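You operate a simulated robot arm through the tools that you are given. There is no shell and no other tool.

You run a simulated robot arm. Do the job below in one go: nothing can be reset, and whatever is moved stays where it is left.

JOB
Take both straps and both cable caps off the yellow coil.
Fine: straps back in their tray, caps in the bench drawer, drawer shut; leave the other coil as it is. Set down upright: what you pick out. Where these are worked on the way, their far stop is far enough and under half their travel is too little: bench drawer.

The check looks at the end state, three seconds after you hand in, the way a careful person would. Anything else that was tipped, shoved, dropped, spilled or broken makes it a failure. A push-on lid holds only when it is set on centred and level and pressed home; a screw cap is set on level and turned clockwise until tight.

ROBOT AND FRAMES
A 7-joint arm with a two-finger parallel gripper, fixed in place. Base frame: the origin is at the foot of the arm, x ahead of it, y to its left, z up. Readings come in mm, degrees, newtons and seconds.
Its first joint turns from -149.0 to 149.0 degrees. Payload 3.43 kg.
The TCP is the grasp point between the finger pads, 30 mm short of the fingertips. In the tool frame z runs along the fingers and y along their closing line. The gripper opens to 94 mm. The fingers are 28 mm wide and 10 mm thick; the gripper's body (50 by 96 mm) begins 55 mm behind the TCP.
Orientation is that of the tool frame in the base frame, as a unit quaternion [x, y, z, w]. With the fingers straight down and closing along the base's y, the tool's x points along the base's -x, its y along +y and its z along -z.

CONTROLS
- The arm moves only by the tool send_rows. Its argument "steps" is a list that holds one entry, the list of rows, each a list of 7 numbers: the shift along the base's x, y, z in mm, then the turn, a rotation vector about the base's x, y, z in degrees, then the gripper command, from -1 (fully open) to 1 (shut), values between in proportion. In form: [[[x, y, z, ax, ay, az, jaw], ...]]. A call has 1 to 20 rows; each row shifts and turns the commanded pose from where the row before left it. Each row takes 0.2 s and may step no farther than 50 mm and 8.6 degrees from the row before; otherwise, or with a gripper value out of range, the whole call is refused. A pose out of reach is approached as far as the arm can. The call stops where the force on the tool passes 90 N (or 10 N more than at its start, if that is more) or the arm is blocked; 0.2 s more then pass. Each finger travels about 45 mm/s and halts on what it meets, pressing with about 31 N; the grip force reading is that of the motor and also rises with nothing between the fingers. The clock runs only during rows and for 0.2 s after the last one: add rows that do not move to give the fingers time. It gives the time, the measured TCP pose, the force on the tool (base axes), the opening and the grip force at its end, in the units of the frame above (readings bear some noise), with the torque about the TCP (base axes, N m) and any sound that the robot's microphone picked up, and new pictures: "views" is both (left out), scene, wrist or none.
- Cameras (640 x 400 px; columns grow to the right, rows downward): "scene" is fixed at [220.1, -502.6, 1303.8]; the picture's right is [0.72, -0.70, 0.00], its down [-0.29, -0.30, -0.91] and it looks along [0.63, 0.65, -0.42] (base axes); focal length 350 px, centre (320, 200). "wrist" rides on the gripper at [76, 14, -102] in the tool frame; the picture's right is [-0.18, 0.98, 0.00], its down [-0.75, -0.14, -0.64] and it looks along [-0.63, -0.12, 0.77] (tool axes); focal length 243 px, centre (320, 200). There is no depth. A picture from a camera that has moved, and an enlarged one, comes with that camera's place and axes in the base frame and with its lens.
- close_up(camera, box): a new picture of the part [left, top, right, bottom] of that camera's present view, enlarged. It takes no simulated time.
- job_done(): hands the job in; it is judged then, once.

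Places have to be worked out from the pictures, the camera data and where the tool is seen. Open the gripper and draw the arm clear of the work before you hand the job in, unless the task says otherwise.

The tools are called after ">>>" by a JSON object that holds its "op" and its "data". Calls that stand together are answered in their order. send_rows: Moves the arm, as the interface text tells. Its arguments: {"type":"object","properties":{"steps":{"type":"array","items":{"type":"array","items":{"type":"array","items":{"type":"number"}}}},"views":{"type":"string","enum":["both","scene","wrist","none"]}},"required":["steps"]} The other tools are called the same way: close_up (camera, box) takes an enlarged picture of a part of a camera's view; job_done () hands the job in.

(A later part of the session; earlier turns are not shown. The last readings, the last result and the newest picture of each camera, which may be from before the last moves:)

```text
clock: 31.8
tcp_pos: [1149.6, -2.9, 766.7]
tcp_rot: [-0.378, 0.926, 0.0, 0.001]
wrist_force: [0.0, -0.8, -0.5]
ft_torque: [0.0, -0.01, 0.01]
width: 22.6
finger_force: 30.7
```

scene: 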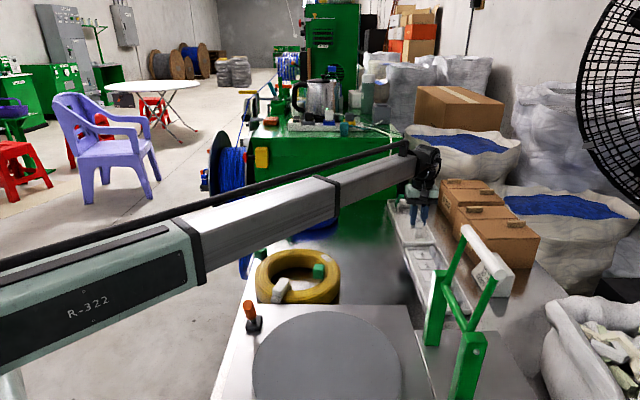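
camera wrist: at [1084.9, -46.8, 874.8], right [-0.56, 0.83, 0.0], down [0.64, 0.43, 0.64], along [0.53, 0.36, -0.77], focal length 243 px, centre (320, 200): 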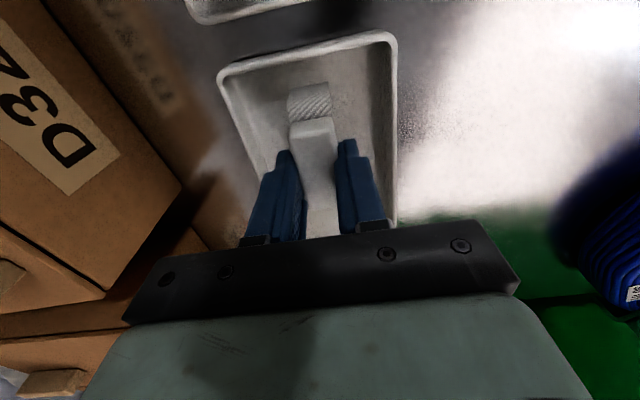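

>>> {"op": "send_rows", "data": {"steps": [[[0, 0, -1.5, 0, 0, 0, 1], [0, 0, 0, 0, 0, 0, 1]]], "views": "none"}}

>>> {"op": "send_rows", "data": {"steps": [[[0, 0, -1.5, 0, 0, 0, 1], [0, 0, 0, 0, 0, 0, 1]]], "views": "none"}}

>>> {"op": "close_up", "data": {"camera": "scene", "box": [400, 210, 450, 260]}}

>>> {"op": "close_up", "data": {"camera": "wrist", "box": [200, 0, 440, 240]}}

```text
clock: 32.4
tcp_pos: [1150.3, -3.0, 765.9]
tcp_rot: [-0.377, 0.926, 0.0, 0.0]
wrist_force: [0.3, -0.1, -0.2]
ft_torque: [0.02, -0.01, 0.01]
width: 22.5
finger_force: 30.7
```

```text
clock: 33.0
tcp_pos: [1149.8, -3.0, 764.6]
tcp_rot: [-0.377, 0.926, 0.0, 0.001]
wrist_force: [-1.5, 0.4, 9.4]
ft_torque: [-0.02, 0.05, 0.01]
width: 22.9
finger_force: 31.2
```

```text
8.00 times, centred on (425, 235) of scene
camera zoom: at [220.1, -502.6, 1303.8], right [0.72, -0.7, 0.0], down [-0.29, -0.3, -0.91], along [0.63, 0.65, -0.42], focal length 2799 px, centre (-520, -80)
```

zoom: 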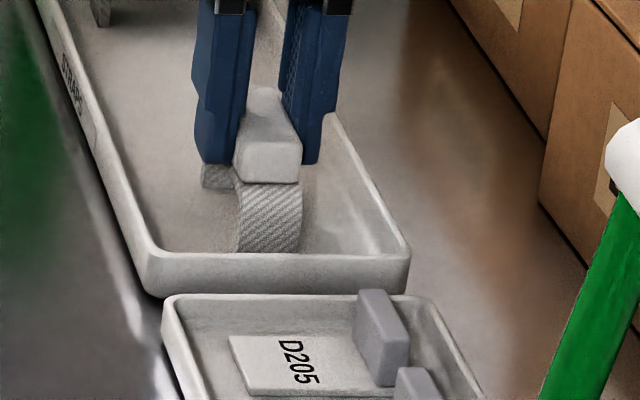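

```text
1.67 times, centred on (320, 120) of wrist
camera zoom: at [1084.8, -46.8, 867.3], right [-0.56, 0.83, 0.0], down [0.64, 0.43, 0.64], along [0.53, 0.36, -0.77], focal length 404 px, centre (320, 333)
```

zoom: 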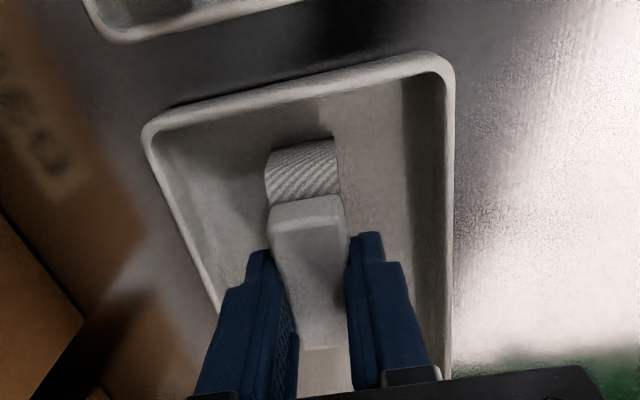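

Contact with the tray floor (9.4 N). I open the fingers gently and rise straight up.

>>> {"op": "send_rows", "data": {"steps": [[[0, 0, 0.5, 0, 0, 0, 0.4], [0, 0, 0, 0, 0, 0, 0.2], [0, 0, 0, 0, 0, 0, 0.0], [0, 0, 0, 0, 0, 0, 0.0], [0, 0, 10, 0, 0, 0, 0.0], [0, 0, 25, 0, 0, 0, 0.0], [0, 0, 40, 0, 0, 0, 0.0], [0, 0, 40, 0, 0, 0, 0.0], [0, 0, 0, 0, 0, 0, 0.0]]]}}

>>> {"op": "close_up", "data": {"camera": "scene", "box": [385, 190, 455, 260]}}

>>> {"op": "close_up", "data": {"camera": "wrist", "box": [200, 0, 440, 240]}}

```text
clock: 35.0
tcp_pos: [1148.7, -5.5, 879.7]
tcp_rot: [-0.378, 0.926, 0.0, -0.001]
wrist_force: [-0.1, 0.2, 0.5]
ft_torque: [-0.02, -0.02, 0.0]
width: 47.1
finger_force: 0.1
camera wrist: at [1084.5, -48.4, 982.0], right [-0.56, 0.83, 0.0], down [0.64, 0.43, 0.64], along [0.53, 0.36, -0.77], focal length 243 px, centre (320, 200)
```

scene: 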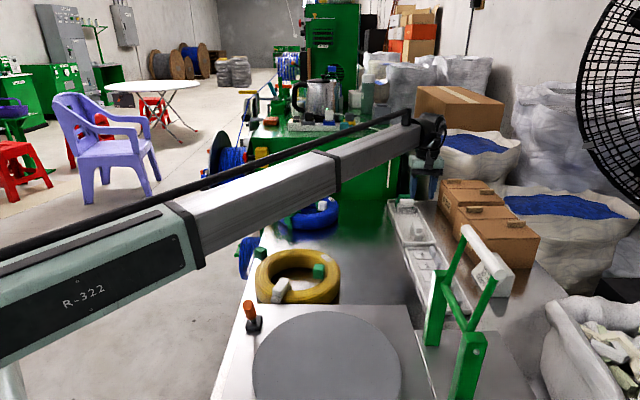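
wrist: 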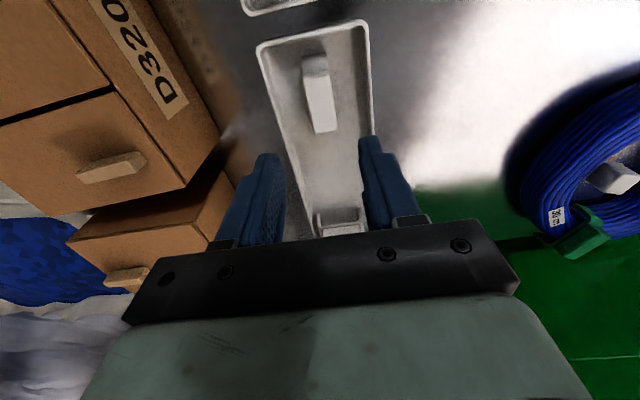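

```text
5.71 times, centred on (420, 225) of scene
camera zoom: at [220.1, -502.6, 1303.8], right [0.72, -0.7, 0.0], down [-0.29, -0.3, -0.91], along [0.63, 0.65, -0.42], focal length 2000 px, centre (-251, 57)
```

zoom: 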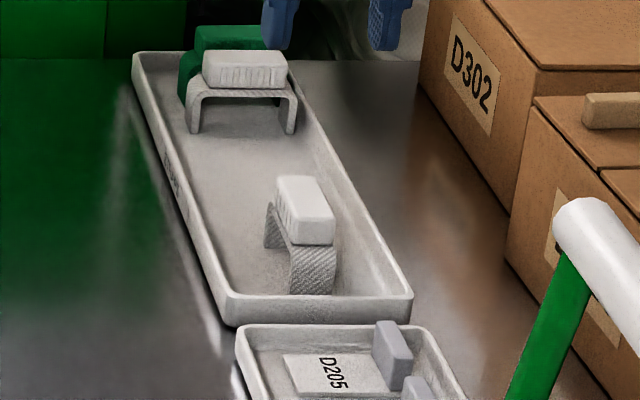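

```text
1.67 times, centred on (320, 120) of wrist
camera zoom: at [1084.5, -48.4, 982.0], right [-0.56, 0.83, 0.0], down [0.64, 0.43, 0.64], along [0.53, 0.36, -0.77], focal length 404 px, centre (320, 333)
```

zoom: 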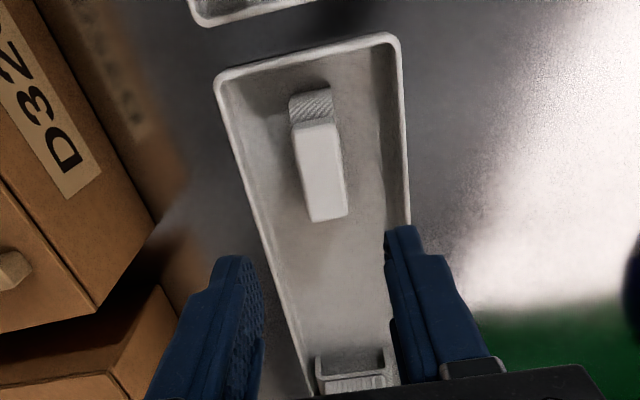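

Strap A stands upright in the tray. Now I go back over strap B at about (626,46).

>>> {"op": "send_rows", "data": {"steps": [[[-47, 4.8, 0, 0, 0, -1.5, 0], [-47, 4.8, 0, 0, 0, -1.5, -0.3], [-47, 4.8, 0, 0, 0, -1.5, -0.6], [-47, 4.8, 0, 0, 0, -1.5, -1], [-47, 4.8, 0, 0, 0, -1.5, -1], [-47, 4.8, 0, 0, 0, -1.5, -1], [-47, 4.8, 0, 0, 0, -1.5, -1], [-47, 4.8, 0, 0, 0, -1.5, -1], [-47, 4.8, 0, 0, 0, -1.5, -1], [-47, 4.8, 0, 0, 0, -1.5, -1], [-52, 0, 0, 0, 0, -1.7, -1]]]}}

```text
refused: row 11 steps farther than a row can; nothing moved
```

>>> {"op": "send_rows", "data": {"steps": [[[-47, 4.8, 0, 0, 0, -1.5, 0], [-47, 4.8, 0, 0, 0, -1.5, -0.3], [-47, 4.8, 0, 0, 0, -1.5, -0.6], [-47, 4.8, 0, 0, 0, -1.5, -1], [-47, 4.8, 0, 0, 0, -1.5, -1], [-47, 4.8, 0, 0, 0, -1.5, -1], [-47, 4.8, 0, 0, 0, -1.5, -1], [-47, 4.8, 0, 0, 0, -1.5, -1], [-47, 4.8, 0, 0, 0, -1.5, -1], [-47, 4.8, 0, 0, 0, -1.5, -1], [-47, 4, 0, 0, 0, -1.7, -1], [-5, 0, 0, 0, 0, 0, -1], [0, 0, 0, 0, 0, 0, -1]]]}}

>>> {"op": "close_up", "data": {"camera": "wrist", "box": [200, 0, 440, 180]}}

```text
clock: 37.8
tcp_pos: [627.7, 49.0, 880.1]
tcp_rot: [-0.24, 0.971, 0.0, 0.0]
wrist_force: [-0.2, -0.2, -0.4]
ft_torque: [0.0, -0.01, 0.01]
width: 94.0
finger_force: 0.1
camera wrist: at [553.6, 26.1, 982.1], right [-0.29, 0.96, 0.0], down [0.73, 0.23, 0.64], along [0.61, 0.19, -0.77], focal length 243 px, centre (320, 200)
```

scene: 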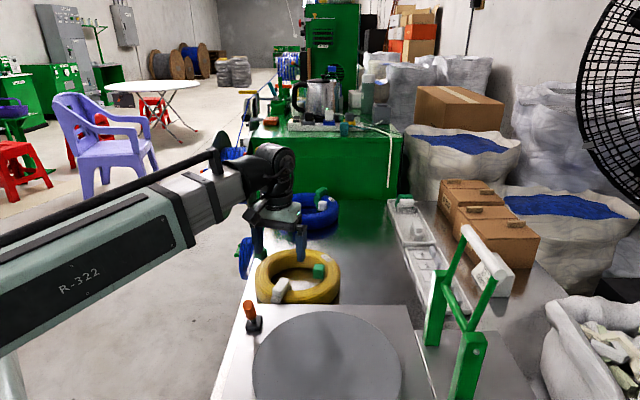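
wrist: 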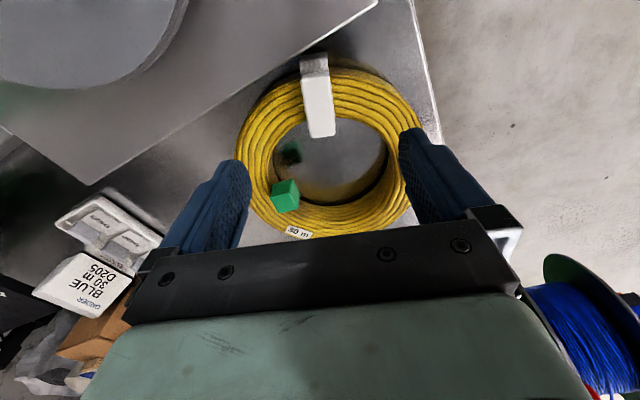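

```text
2.22 times, centred on (320, 90) of wrist
camera zoom: at [553.6, 26.1, 982.1], right [-0.29, 0.96, 0.0], down [0.73, 0.23, 0.64], along [0.61, 0.19, -0.77], focal length 539 px, centre (320, 444)
```

zoom: 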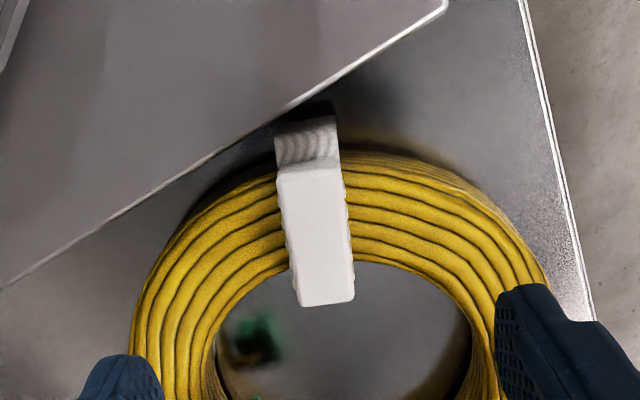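

Strap B's top is centred at about (626,48) with its axis at ~25°. I narrow the opening to ~52 mm to stay clear of the neighbouring plate, then descend to the height that worked for A.

>>> {"op": "send_rows", "data": {"steps": [[[-1.5, -0.7, 0, 0, 0, -2.5, -0.1], [0, 0, -25, 0, 0, 0, -0.1], [0, 0, -25, 0, 0, 0, -0.1], [0, 0, -20, 0, 0, 0, -0.1], [0, 0, -15, 0, 0, 0, -0.1], [0, 0, -6, 0, 0, 0, -0.1], [0, 0, 0, 0, 0, 0, -0.1]]]}}

>>> {"op": "close_up", "data": {"camera": "wrist", "box": [200, 60, 440, 240]}}

>>> {"op": "close_up", "data": {"camera": "scene", "box": [240, 230, 340, 310]}}

```text
clock: 39.4
tcp_pos: [625.7, 48.3, 787.9]
tcp_rot: [-0.218, 0.976, -0.001, 0.0]
wrist_force: [0.2, -0.9, 0.2]
ft_torque: [0.0, 0.0, 0.02]
width: 51.7
finger_force: 0.0
camera wrist: at [550.7, 28.3, 890.4], right [-0.25, 0.97, 0.0], down [0.74, 0.19, 0.64], along [0.62, 0.16, -0.77], focal length 243 px, centre (320, 200)
```

scene: 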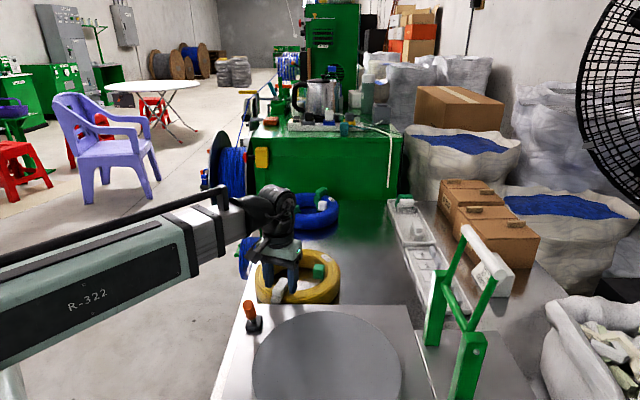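
wrist: 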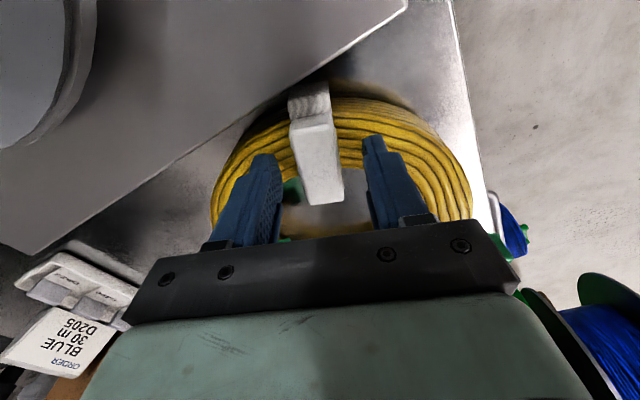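

```text
2.22 times, centred on (320, 150) of wrist
camera zoom: at [550.7, 28.3, 890.4], right [-0.25, 0.97, 0.0], down [0.74, 0.19, 0.64], along [0.62, 0.16, -0.77], focal length 539 px, centre (320, 311)
```

zoom: 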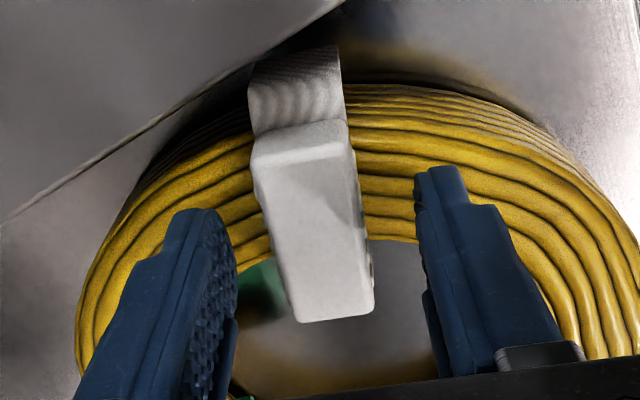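

```text
5.00 times, centred on (290, 270) of scene
camera zoom: at [220.1, -502.6, 1303.8], right [0.72, -0.7, 0.0], down [-0.29, -0.3, -0.91], along [0.63, 0.65, -0.42], focal length 1750 px, centre (470, -150)
```

zoom: 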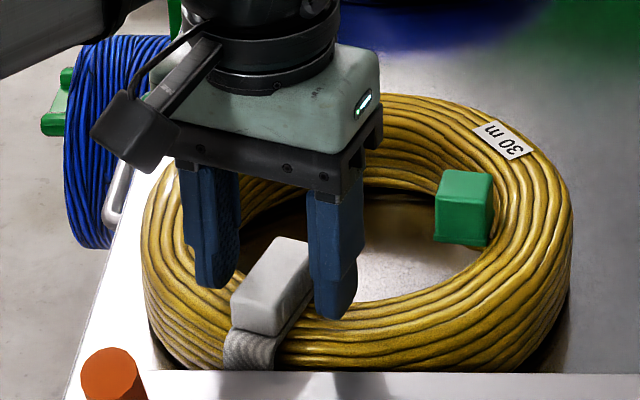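

>>> {"op": "send_rows", "data": {"steps": [[[0.6, -2.2, -4.5, 0, 0, 0, -0.1], [0, 0, 0, 0, 0, 0, 0.2], [0, 0, 0, 0, 0, 0, 0.6], [0, 0, 0, 0, 0, 0, 1], [0, 0, 0, 0, 0, 0, 1], [0, 0, 0, 0, 0, 0, 1], [0, 0, 0, 0, 0, 0, 1]]]}}

>>> {"op": "close_up", "data": {"camera": "wrist", "box": [200, 60, 440, 240]}}

>>> {"op": "close_up", "data": {"camera": "scene", "box": [240, 230, 340, 310]}}

```text
clock: 41.0
tcp_pos: [626.8, 45.9, 782.4]
tcp_rot: [-0.218, 0.976, -0.001, 0.0]
wrist_force: [-0.5, 0.2, -0.4]
ft_torque: [0.0, 0.0, -0.01]
width: 22.9
finger_force: 31.2
camera wrist: at [551.5, 26.3, 885.9], right [-0.25, 0.97, 0.0], down [0.74, 0.19, 0.64], along [0.62, 0.16, -0.77], focal length 243 px, centre (320, 200)
```

scene: 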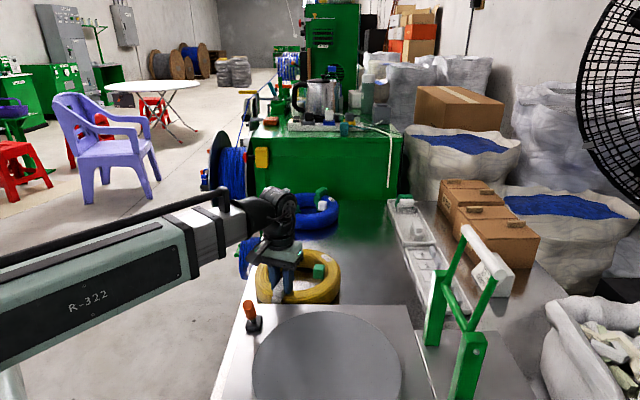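
wrist: 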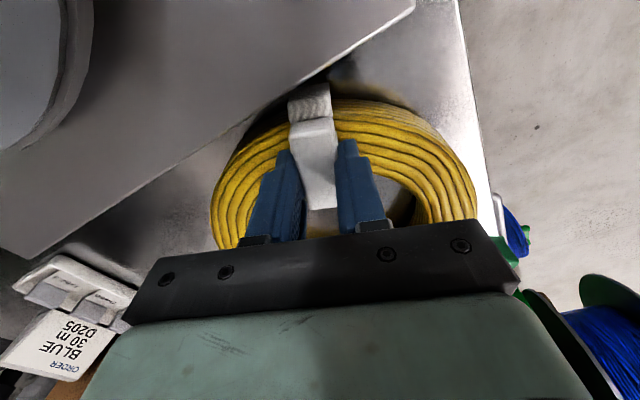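

```text
2.22 times, centred on (320, 150) of wrist
camera zoom: at [551.5, 26.3, 885.9], right [-0.25, 0.97, 0.0], down [0.74, 0.19, 0.64], along [0.62, 0.16, -0.77], focal length 539 px, centre (320, 311)
```

zoom: 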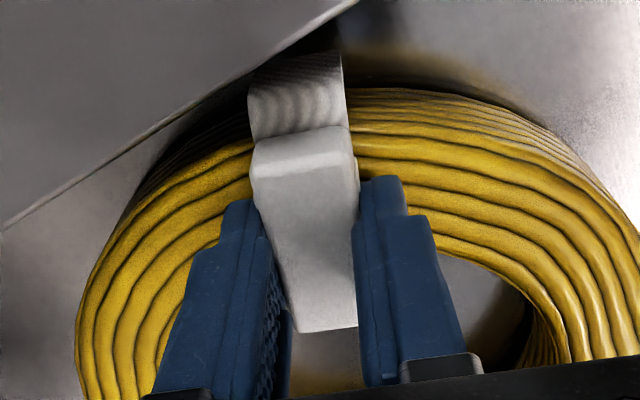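

```text
5.00 times, centred on (290, 270) of scene
camera zoom: at [220.1, -502.6, 1303.8], right [0.72, -0.7, 0.0], down [-0.29, -0.3, -0.91], along [0.63, 0.65, -0.42], focal length 1750 px, centre (470, -150)
```

zoom: 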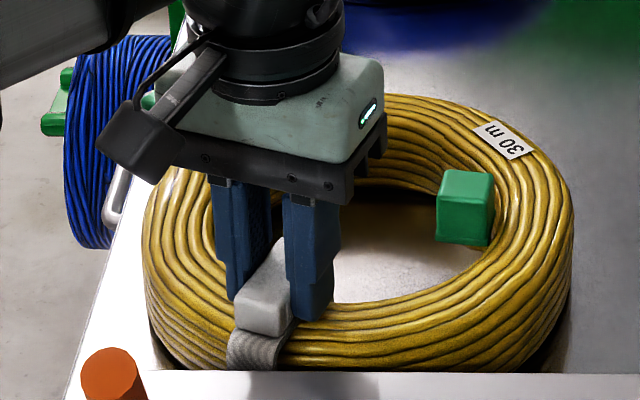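

Strap B is gripped. I lift it and carry it to the tray's middle, (1205, 50), between the first strap and the older ones.

>>> {"op": "send_rows", "data": {"steps": [[[0, 0, 4, 0, 0, 0, 1], [0, 0, 6, 0, 0, 0, 1], [0, 0, 10, 0, 0, 0, 1], [0, 0, 15, 0, 0, 0, 1], [0, 0, 20, 0, 0, 0, 1], [0, 0, 25, 0, 0, 0, 1], [0, 0, 20, 0, 0, 0, 1], [0, 0, 0, 0, 0, 0, 1]]]}}

>>> {"op": "close_up", "data": {"camera": "scene", "box": [240, 210, 360, 310]}}

```text
clock: 42.8
tcp_pos: [624.9, 46.5, 883.4]
tcp_rot: [-0.219, 0.976, 0.0, 0.0]
wrist_force: [0.1, 0.5, 0.0]
ft_torque: [0.04, 0.03, 0.01]
width: 22.8
finger_force: 30.5
camera wrist: at [550.8, 26.2, 986.6], right [-0.25, 0.97, 0.0], down [0.74, 0.19, 0.64], along [0.62, 0.16, -0.77], focal length 243 px, centre (320, 200)
```

scene: 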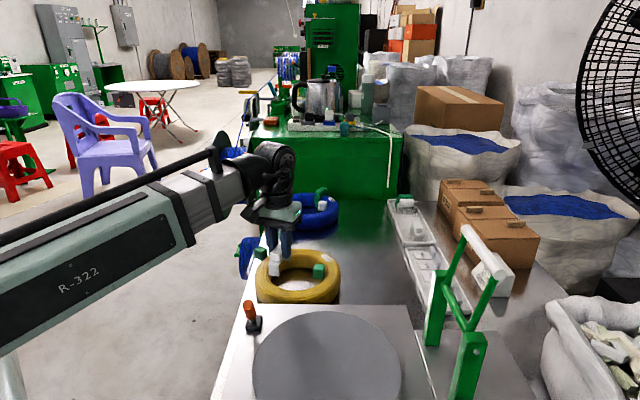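
wrist: 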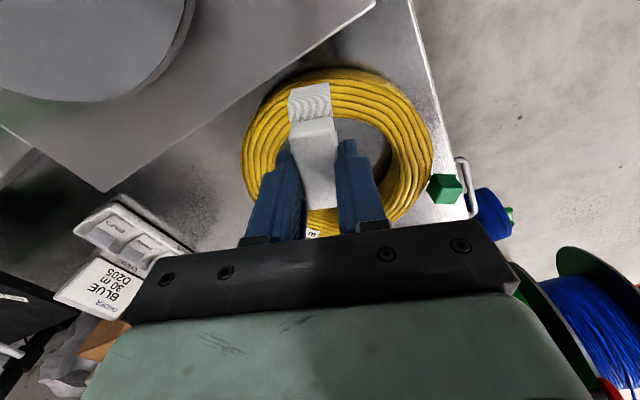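

```text
4.00 times, centred on (300, 260) of scene
camera zoom: at [220.1, -502.6, 1303.8], right [0.72, -0.7, 0.0], down [-0.29, -0.3, -0.91], along [0.63, 0.65, -0.42], focal length 1400 px, centre (400, -40)
```

zoom: 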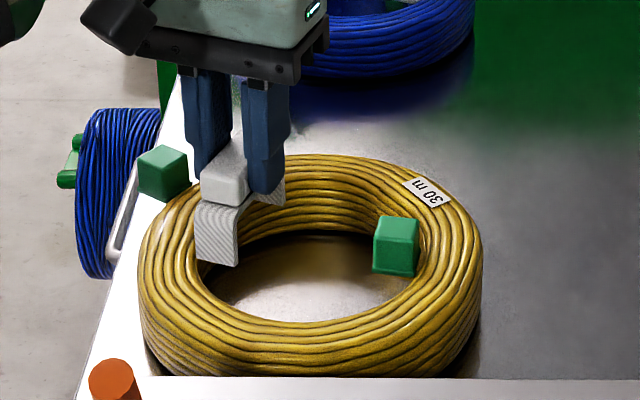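

>>> {"op": "send_rows", "data": {"steps": [[[48.3, 0.3, 0, 0, 0, 1.6, 1], [48.3, 0.3, 0, 0, 0, 1.6, 1], [48.3, 0.3, 0, 0, 0, 1.6, 1], [48.3, 0.3, 0, 0, 0, 1.6, 1], [48.3, 0.3, 0, 0, 0, 1.6, 1], [48.3, 0.3, 0, 0, 0, 1.6, 1], [48.3, 0.3, 0, 0, 0, 1.6, 1], [48.3, 0.3, 0, 0, 0, 1.6, 1], [48.3, 0.3, 0, 0, 0, 1.6, 1], [48.3, 0.3, 0, 0, 0, 1.6, 1], [48.3, 0.3, 0, 0, 0, 1.6, 1], [48.3, 0.3, 0, 0, 0, 1.6, 1], [0, 0, -30, 0, 0, 0, 1], [0, 0, -30, 0, 0, 0, 1], [0, 0, 0, 0, 0, 0, 1], [0, 0, 0, 0, 0, 0, 1]]]}}

>>> {"op": "close_up", "data": {"camera": "scene", "box": [385, 180, 465, 260]}}

>>> {"op": "close_up", "data": {"camera": "wrist", "box": [200, 0, 440, 240]}}

```text
clock: 46.2
tcp_pos: [1207.0, 50.3, 824.3]
tcp_rot: [-0.378, 0.926, 0.0, 0.0]
wrist_force: [0.6, -0.1, 0.4]
ft_torque: [0.01, 0.0, -0.01]
width: 22.5
finger_force: 30.9
camera wrist: at [1141.3, 6.4, 927.3], right [-0.56, 0.83, 0.0], down [0.64, 0.43, 0.64], along [0.53, 0.36, -0.77], focal length 243 px, centre (320, 200)
```

scene: 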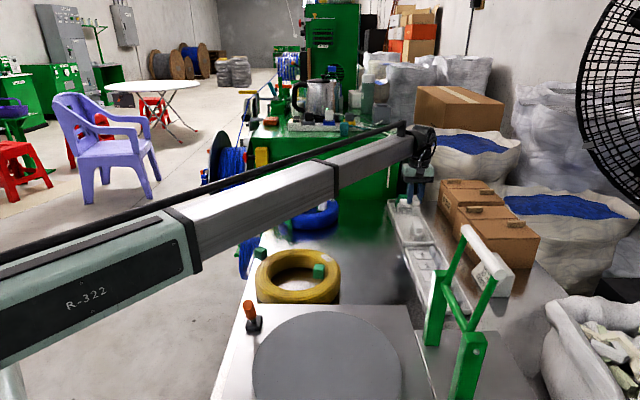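
wrist: 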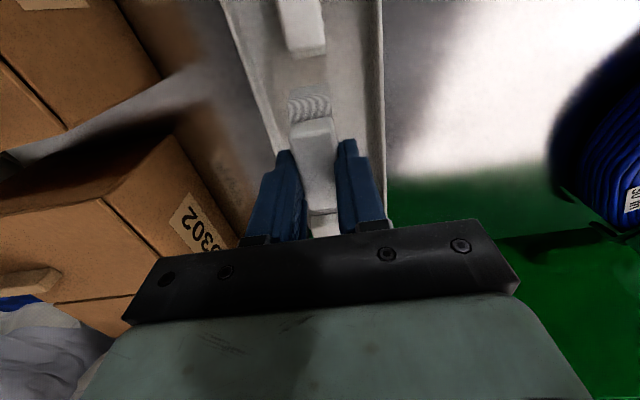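

```text
5.00 times, centred on (425, 220) of scene
camera zoom: at [220.1, -502.6, 1303.8], right [0.72, -0.7, 0.0], down [-0.29, -0.3, -0.91], along [0.63, 0.65, -0.42], focal length 1750 px, centre (-205, 100)
```

zoom: 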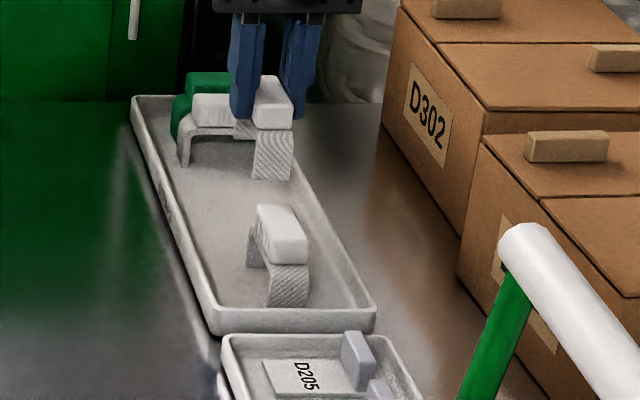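

```text
1.67 times, centred on (320, 120) of wrist
camera zoom: at [1141.3, 6.4, 927.3], right [-0.56, 0.83, 0.0], down [0.64, 0.43, 0.64], along [0.53, 0.36, -0.77], focal length 404 px, centre (320, 333)
```

zoom: 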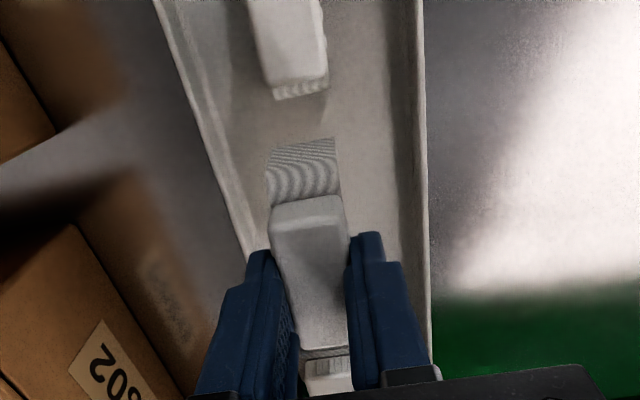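

Spacing is good: about 16 mm to strap A and 50 mm to the older straps. I lower to just above the floor, then feel for it.

>>> {"op": "send_rows", "data": {"steps": [[[0, 0, -20, 0, 0, 0, 1], [0, 0, -20, 0, 0, 0, 1], [0, 0, -12, 0, 0, 0, 1], [0, 0, -3, 0, 0, 0, 1], [0, 0, 0, 0, 0, 0, 1], [0, 0, 0, 0, 0, 0, 1]]], "views": "none"}}

>>> {"op": "send_rows", "data": {"steps": [[[0, 0, -1.5, 0, 0, 0, 1], [0, 0, 0, 0, 0, 0, 1]]], "views": "none"}}

>>> {"op": "send_rows", "data": {"steps": [[[0, 0, -1.5, 0, 0, 0, 1], [0, 0, 0, 0, 0, 0, 1]]], "views": "none"}}

```text
clock: 47.6
tcp_pos: [1206.9, 49.6, 768.6]
tcp_rot: [-0.378, 0.926, 0.0, -0.001]
wrist_force: [0.1, -0.6, -0.8]
ft_torque: [0.01, 0.01, 0.02]
width: 22.6
finger_force: 31.0
```

```text
clock: 48.2
tcp_pos: [1205.7, 49.0, 767.1]
tcp_rot: [-0.379, 0.925, 0.0, -0.001]
wrist_force: [0.1, 0.4, -1.0]
ft_torque: [0.01, -0.01, 0.0]
width: 23.0
finger_force: 30.6
```

```text
clock: 48.8
tcp_pos: [1206.3, 49.1, 766.1]
tcp_rot: [-0.378, 0.926, 0.0, 0.001]
wrist_force: [0.1, 0.2, 1.0]
ft_torque: [0.0, 0.01, 0.0]
width: 22.6
finger_force: 31.3
```

>>> {"op": "send_rows", "data": {"steps": [[[0, 0, -1.5, 0, 0, 0, 1], [0, 0, 0, 0, 0, 0, 1]]], "views": "none"}}

```text
clock: 49.4
tcp_pos: [1206.0, 49.4, 765.5]
tcp_rot: [-0.378, 0.926, 0.0, 0.001]
wrist_force: [-0.2, 0.1, 14.1]
ft_torque: [-0.04, 0.05, -0.02]
width: 23.0
finger_force: 30.9
```

Contact (14 N). Release and rise.

>>> {"op": "send_rows", "data": {"steps": [[[0, 0, 1, 0, 0, 0, 0.4], [0, 0, 0, 0, 0, 0, 0.2], [0, 0, 0, 0, 0, 0, 0.0], [0, 0, 0, 0, 0, 0, 0.0], [0, 0, 10, 0, 0, 0, 0.0], [0, 0, 25, 0, 0, 0, 0.0], [0, 0, 40, 0, 0, 0, 0.0], [0, 0, 40, 0, 0, 0, 0.0], [0, 0, 0, 0, 0, 0, 0.0]]]}}

>>> {"op": "close_up", "data": {"camera": "scene", "box": [385, 190, 455, 260]}}

>>> {"op": "close_up", "data": {"camera": "wrist", "box": [200, 0, 440, 240]}}

```text
clock: 51.4
tcp_pos: [1206.0, 49.9, 880.3]
tcp_rot: [-0.377, 0.926, 0.0, 0.001]
wrist_force: [0.7, -0.1, 0.1]
ft_torque: [-0.02, 0.0, -0.02]
width: 46.8
finger_force: 0.0
camera wrist: at [1141.4, 6.3, 983.2], right [-0.56, 0.83, 0.0], down [0.64, 0.43, 0.64], along [0.53, 0.36, -0.77], focal length 243 px, centre (320, 200)
```

scene: 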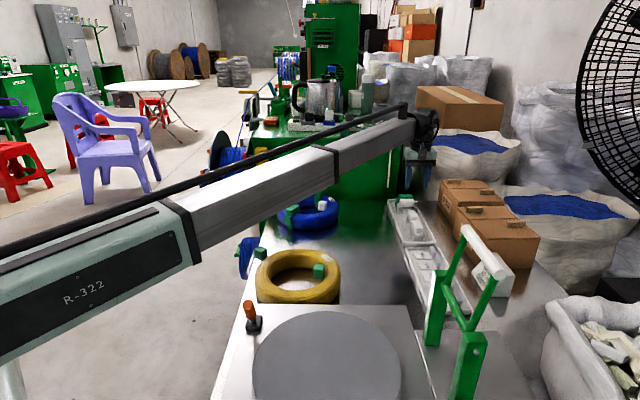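
wrist: 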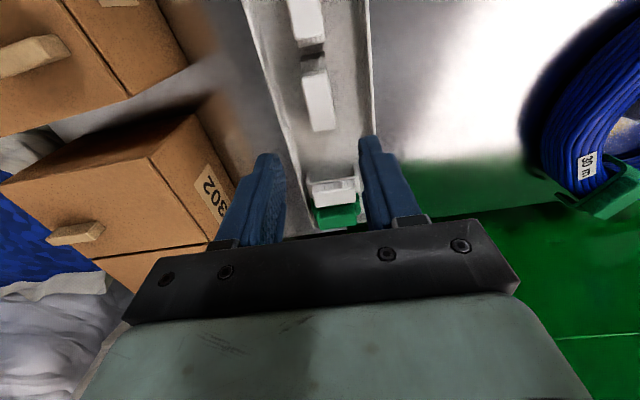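

```text
5.71 times, centred on (420, 225) of scene
camera zoom: at [220.1, -502.6, 1303.8], right [0.72, -0.7, 0.0], down [-0.29, -0.3, -0.91], along [0.63, 0.65, -0.42], focal length 2000 px, centre (-251, 57)
```

zoom: 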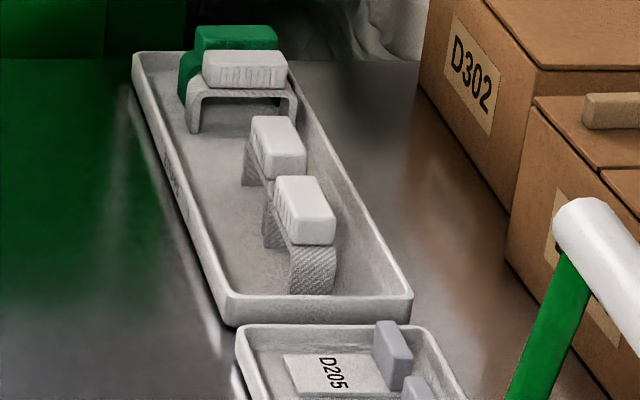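

```text
1.67 times, centred on (320, 120) of wrist
camera zoom: at [1141.4, 6.3, 983.2], right [-0.56, 0.83, 0.0], down [0.64, 0.43, 0.64], along [0.53, 0.36, -0.77], focal length 404 px, centre (320, 333)
```

zoom: 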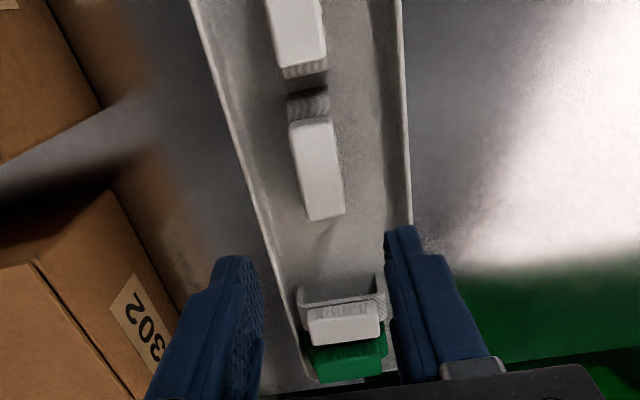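

Both straps stand upright in the tray. Next I go round to the front of the bench to look at the CAPS drawer and its handle.

>>> {"op": "send_rows", "data": {"steps": [[[-45.1, 9, 0, 0, 0, -5.26, 0], [-45.1, 9, 0, 0, 0, -5.26, 0], [-45.1, 9, 0, 0, 0, -5.26, 0], [-45.1, 9, 0, 0, 0, -5.26, 0], [-45.1, 9, 0, 0, 0, -5.26, 0], [-45.1, 9, 0, 0, 0, -5.26, 0], [-45.1, 9, 0, 0, 0, -5.26, 0], [-45.1, 9, 0, 0, 0, -5.26, 0], [-45.1, 9, 0, 0, 0, -5.26, 0], [-20, 42.4, 0, 0, 0, -5.26, 0], [-20, 42.4, 0, 0, 0, -5.26, 0], [-20, 42.4, 0, 0, 0, -5.26, 0], [-20, 42.4, 0, 0, 0, -5.26, 0], [-20, 42.4, 0, 0, 0, -5.26, 0], [-20, 42.4, 0, 0, 0, -5.26, 0], [-20, 42.4, 0, 0, 0, -5.26, 0], [-20, 42.4, 0, 0, 0, -5.26, 0], [0, 0, 0, 0, 0, 0, 0], [0, 0, 0, 0, 0, 0, 0]]]}}

>>> {"op": "close_up", "data": {"camera": "wrist", "box": [140, 0, 500, 225]}}

```text
clock: 55.4
tcp_pos: [640.0, 469.1, 879.7]
tcp_rot: [0.383, 0.924, 0.0, 0.0]
wrist_force: [-0.8, -0.8, 0.3]
ft_torque: [0.02, -0.01, -0.01]
width: 47.1
finger_force: 0.1
camera wrist: at [596.2, 532.4, 982.5], right [0.83, 0.56, 0.0], down [0.43, -0.63, 0.64], along [0.36, -0.53, -0.77], focal length 243 px, centre (320, 200)
```

scene: 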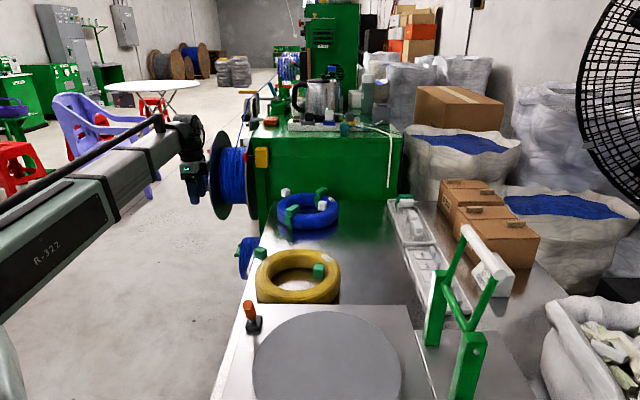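
wrist: 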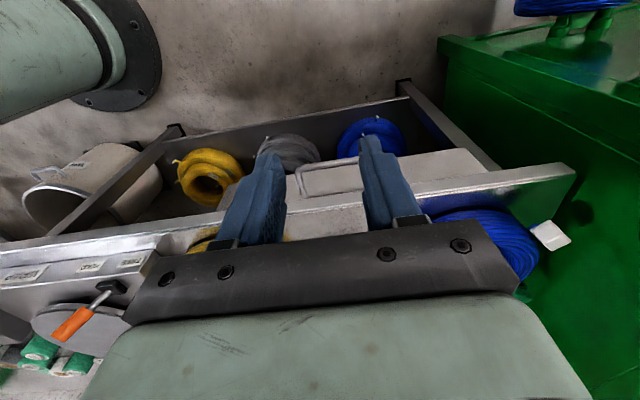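

```text
1.78 times, centred on (320, 112) of wrist
camera zoom: at [596.2, 532.4, 982.5], right [0.83, 0.56, 0.0], down [0.43, -0.63, 0.64], along [0.36, -0.53, -0.77], focal length 431 px, centre (320, 356)
```

zoom: 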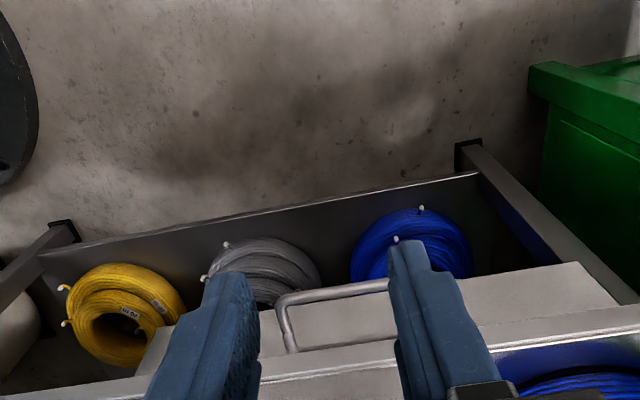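

The handle bar lies along the bench front at about z≈624, roughly 32 mm out from the bench edge (bench top z≈688). I yaw so the fingers close across the bar and hover above it for a precise look.

>>> {"op": "send_rows", "data": {"steps": [[[9.2, -9.5, -10, 0, 0, 8.2, 0], [9.2, -9.5, -10, 0, 0, 8.2, 0], [9.2, -9.5, -10, 0, 0, 8.2, 0], [9.2, -9.5, -10, 0, 0, 8.2, 0], [9.2, -9.5, -10, 0, 0, 8.2, 0], [9.2, -9.5, -10, 0, 0, 8.2, 0], [9.2, -9.5, -10, 0, 0, 8.2, 0], [9.2, -9.5, -10, 0, 0, 8.2, 0], [9.2, -9.5, -10, 0, 0, 8.2, 0], [9.2, -9.5, -10, 0, 0, 8.2, 0], [9, -9.5, -10, 0, 0, 8, 0], [0, 0, 0, 0, 0, 0, 0], [0, 0, 0, 0, 0, 0, 0]]]}}

>>> {"op": "close_up", "data": {"camera": "wrist", "box": [200, 40, 440, 240]}}

```text
clock: 58.2
tcp_pos: [740.2, 366.0, 770.8]
tcp_rot: [-0.383, 0.924, 0.0, 0.0]
wrist_force: [0.9, -0.4, -0.6]
ft_torque: [0.0, 0.02, 0.01]
width: 47.1
finger_force: 0.1
camera wrist: at [676.7, 321.1, 872.8], right [-0.57, 0.82, 0.0], down [0.63, 0.43, 0.64], along [0.53, 0.36, -0.77], focal length 243 px, centre (320, 200)
```

scene: 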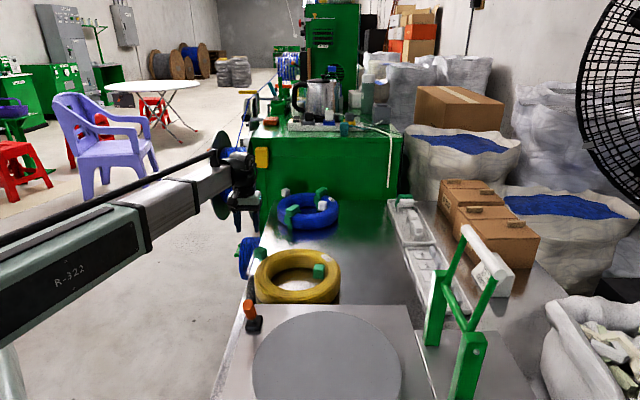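
wrist: 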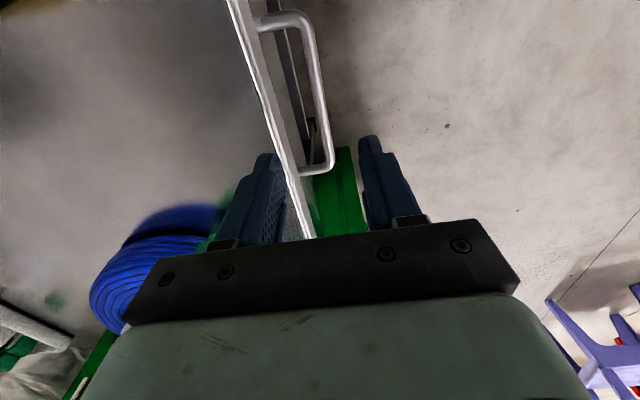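

```text
2.00 times, centred on (320, 140) of wrist
camera zoom: at [676.7, 321.1, 872.8], right [-0.57, 0.82, 0.0], down [0.63, 0.43, 0.64], along [0.53, 0.36, -0.77], focal length 485 px, centre (320, 320)
```

zoom: 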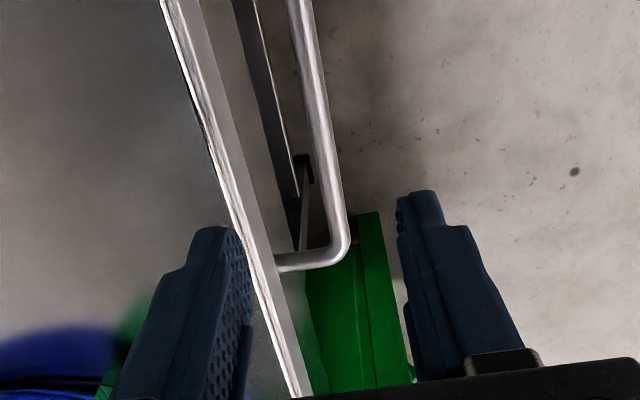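

The bar lies directly under the TCP (u≈320) and parallel to the fingers. I narrow the opening to ~28 mm and descend astride the bar, staying clear of the bench edge.

>>> {"op": "send_rows", "data": {"steps": [[[0, 0, 0, 0, 0, 0, 0.4], [0, 0, -30, 0, 0, 0, 0.4], [0, 0, -30, 0, 0, 0, 0.4], [0, 0, -15, 0, 0, 0, 0.4], [0, 0, 0, 0, 0, 0, 0.4]]]}}

>>> {"op": "close_up", "data": {"camera": "wrist", "box": [200, 40, 440, 240]}}

```text
clock: 59.4
tcp_pos: [741.9, 366.4, 695.5]
tcp_rot: [-0.382, 0.924, 0.0, 0.001]
wrist_force: [-0.3, 0.7, 0.5]
ft_torque: [-0.02, 0.04, 0.0]
width: 28.3
finger_force: 0.0
camera wrist: at [677.8, 322.0, 798.1], right [-0.56, 0.83, 0.0], down [0.63, 0.43, 0.64], along [0.53, 0.36, -0.77], focal length 243 px, centre (320, 200)
```

scene: 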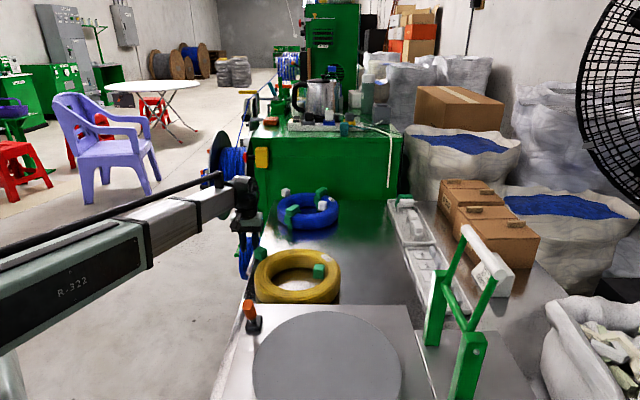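
wrist: 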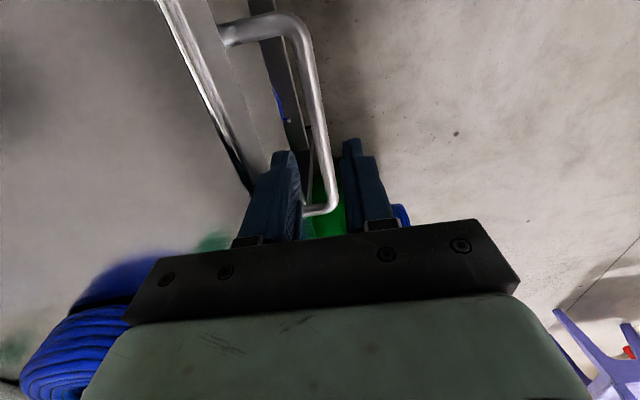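

```text
2.00 times, centred on (320, 140) of wrist
camera zoom: at [677.8, 322.0, 798.1], right [-0.56, 0.83, 0.0], down [0.63, 0.43, 0.64], along [0.53, 0.36, -0.77], focal length 485 px, centre (320, 320)
```

zoom: 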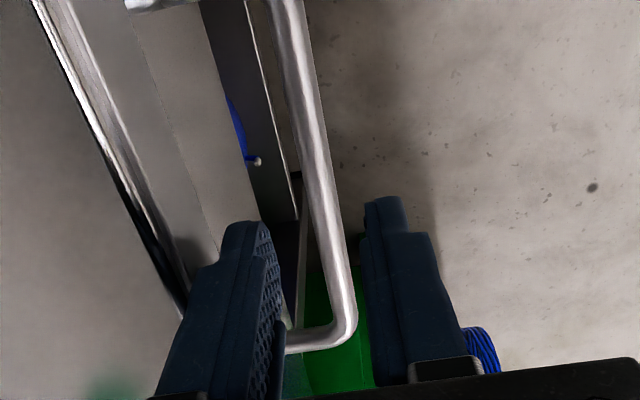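

>>> {"op": "send_rows", "data": {"steps": [[[1.2, -1.2, -20, 0, 0, 0, 0.4], [0, 0, -20, 0, 0, 0, 0.4], [0, 0, -13, 0, 0, 0, 0.4], [0, 0, 0, 0, 0, 0, 0.4]]]}}

>>> {"op": "close_up", "data": {"camera": "wrist", "box": [200, 40, 440, 240]}}

>>> {"op": "close_up", "data": {"camera": "scene", "box": [200, 160, 300, 320]}}

```text
clock: 60.4
tcp_pos: [744.1, 364.8, 644.8]
tcp_rot: [-0.383, 0.924, -0.001, 0.002]
wrist_force: [4.2, 4.4, 36.8]
ft_torque: [-1.7, 0.04, 0.16]
width: 28.1
finger_force: 0.1
camera wrist: at [679.2, 319.7, 747.0], right [-0.57, 0.82, 0.0], down [0.63, 0.43, 0.64], along [0.53, 0.36, -0.76], focal length 243 px, centre (320, 200)
```

scene: 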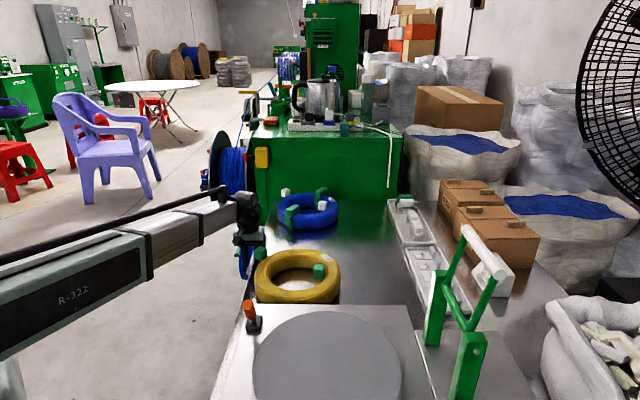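
wrist: 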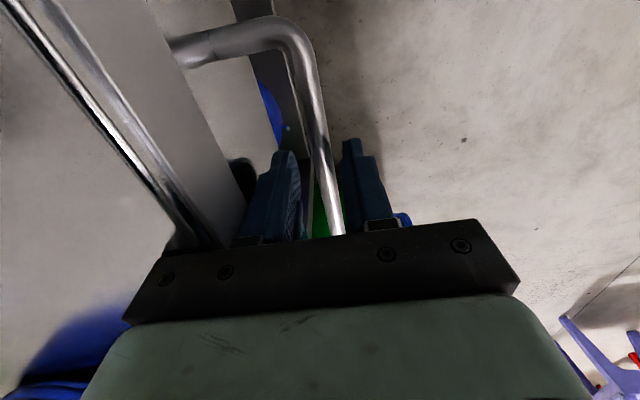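

```text
2.00 times, centred on (320, 140) of wrist
camera zoom: at [679.2, 319.7, 747.0], right [-0.57, 0.82, 0.0], down [0.63, 0.43, 0.64], along [0.53, 0.36, -0.76], focal length 485 px, centre (320, 320)
```

zoom: 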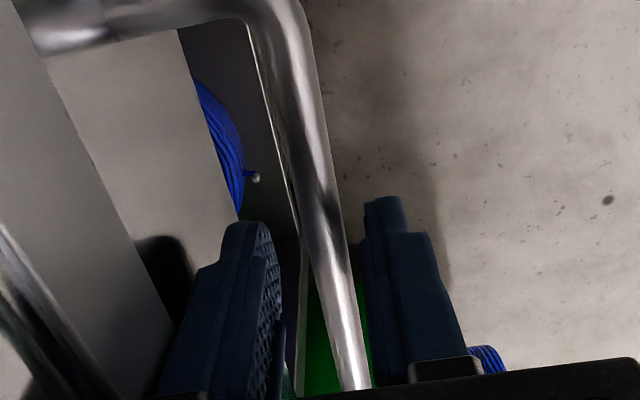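

```text
2.50 times, centred on (250, 240) of scene
camera zoom: at [220.1, -502.6, 1303.8], right [0.72, -0.7, 0.0], down [-0.29, -0.3, -0.91], along [0.63, 0.65, -0.42], focal length 875 px, centre (495, 100)
```

zoom: 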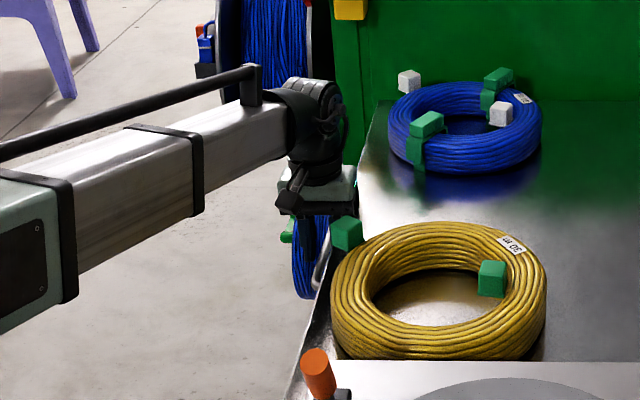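

The palm touched the bench lip (37 N), so I back off at once. I'll approach with the tool tilted about 25° so the gripper body stays outside the bench edge.

>>> {"op": "send_rows", "data": {"steps": [[[0, 0, 10, 0, 0, 0, 0.4], [0, 0, 25, 0, 0, 0, 0.4], [0, 0, 35, 0, 0, 0, 0.4], [0, 0, 0, -5.9, -5.9, 0, 0.46], [0, 0, 0, -5.9, -5.9, 0, 0.48], [0, 0, 0, -5.9, -5.9, 0, 0.48], [0, 0, 0, 0, 0, 0, 0.48], [0, 0, 0, 0, 0, 0, 0.48]]]}}

>>> {"op": "close_up", "data": {"camera": "wrist", "box": [200, 40, 440, 240]}}

```text
clock: 62.2
tcp_pos: [743.9, 365.3, 712.2]
tcp_rot: [-0.374, 0.902, -0.2, 0.083]
wrist_force: [-2.3, 0.5, -1.7]
ft_torque: [0.07, 0.09, 0.0]
width: 22.8
finger_force: 0.1
camera wrist: at [648.6, 349.4, 798.4], right [-0.5, 0.76, -0.42], down [0.43, 0.63, 0.64], along [0.75, 0.14, -0.64], focal length 243 px, centre (320, 200)
```

scene: 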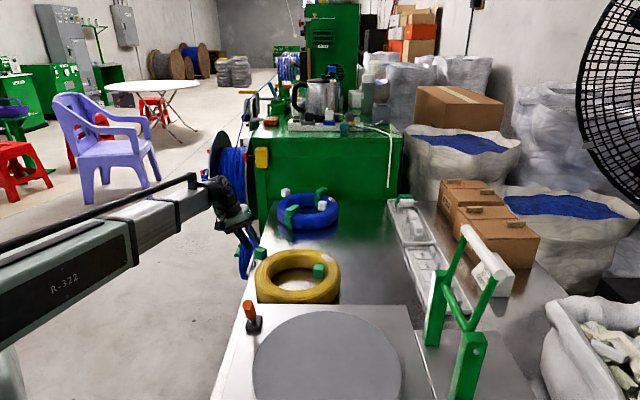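
wrist: 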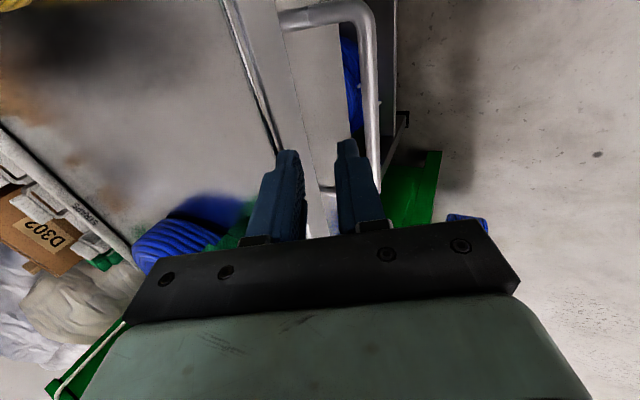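

```text
2.00 times, centred on (320, 140) of wrist
camera zoom: at [648.6, 349.4, 798.4], right [-0.5, 0.76, -0.42], down [0.43, 0.63, 0.64], along [0.75, 0.14, -0.64], focal length 485 px, centre (320, 320)
```

zoom: 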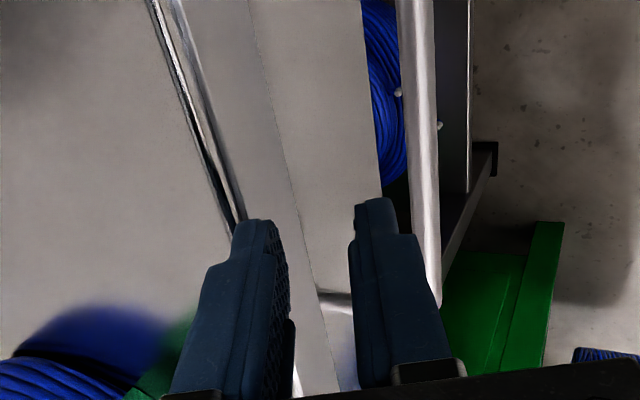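

The tilted view puts the bar at about z≈620. I shift the tool outward and down so its axis points at the bar, then re-check the alignment.

>>> {"op": "send_rows", "data": {"steps": [[[-8, 8, 0, 0, 0, 0, 0.48], [-8.1, 8.1, -10, 0, 0, 0, 0.48], [0, 0, -20, 0, 0, 0, 0.48], [0, 0, -12, 0, 0, 0, 0.48], [0, 0, 0, 0, 0, 0, 0.48]]], "views": "wrist"}}

>>> {"op": "close_up", "data": {"camera": "wrist", "box": [200, 40, 440, 240]}}

```text
clock: 63.4
tcp_pos: [726.2, 380.3, 670.1]
tcp_rot: [-0.374, 0.902, -0.199, 0.084]
wrist_force: [-0.1, 0.1, -0.2]
ft_torque: [0.02, 0.01, -0.01]
width: 24.4
finger_force: 0.1
camera wrist: at [633.0, 365.8, 756.7], right [-0.5, 0.76, -0.42], down [0.43, 0.63, 0.64], along [0.75, 0.14, -0.64], focal length 243 px, centre (320, 200)
```

wrist: 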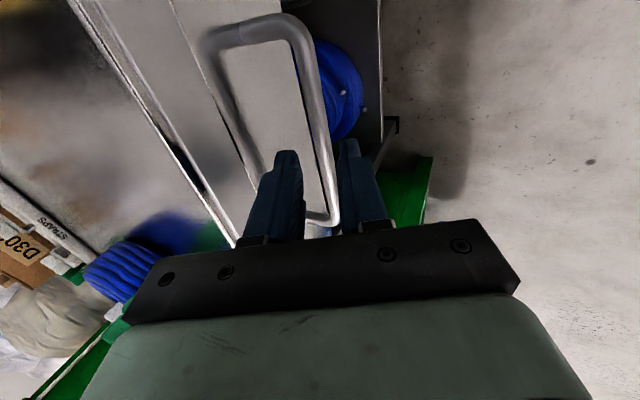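

```text
2.00 times, centred on (320, 140) of wrist
camera zoom: at [633.0, 365.8, 756.7], right [-0.5, 0.76, -0.42], down [0.43, 0.63, 0.64], along [0.75, 0.14, -0.64], focal length 485 px, centre (320, 320)
```

zoom: 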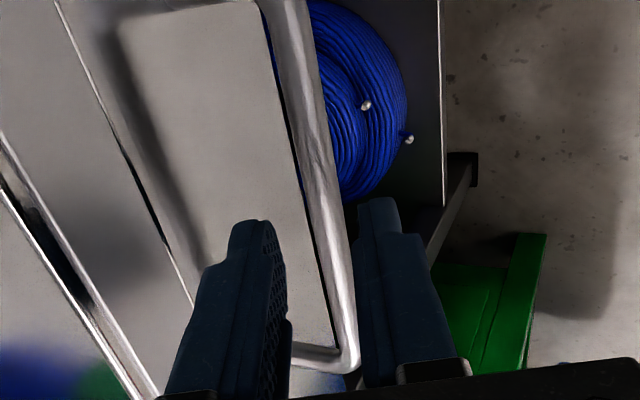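

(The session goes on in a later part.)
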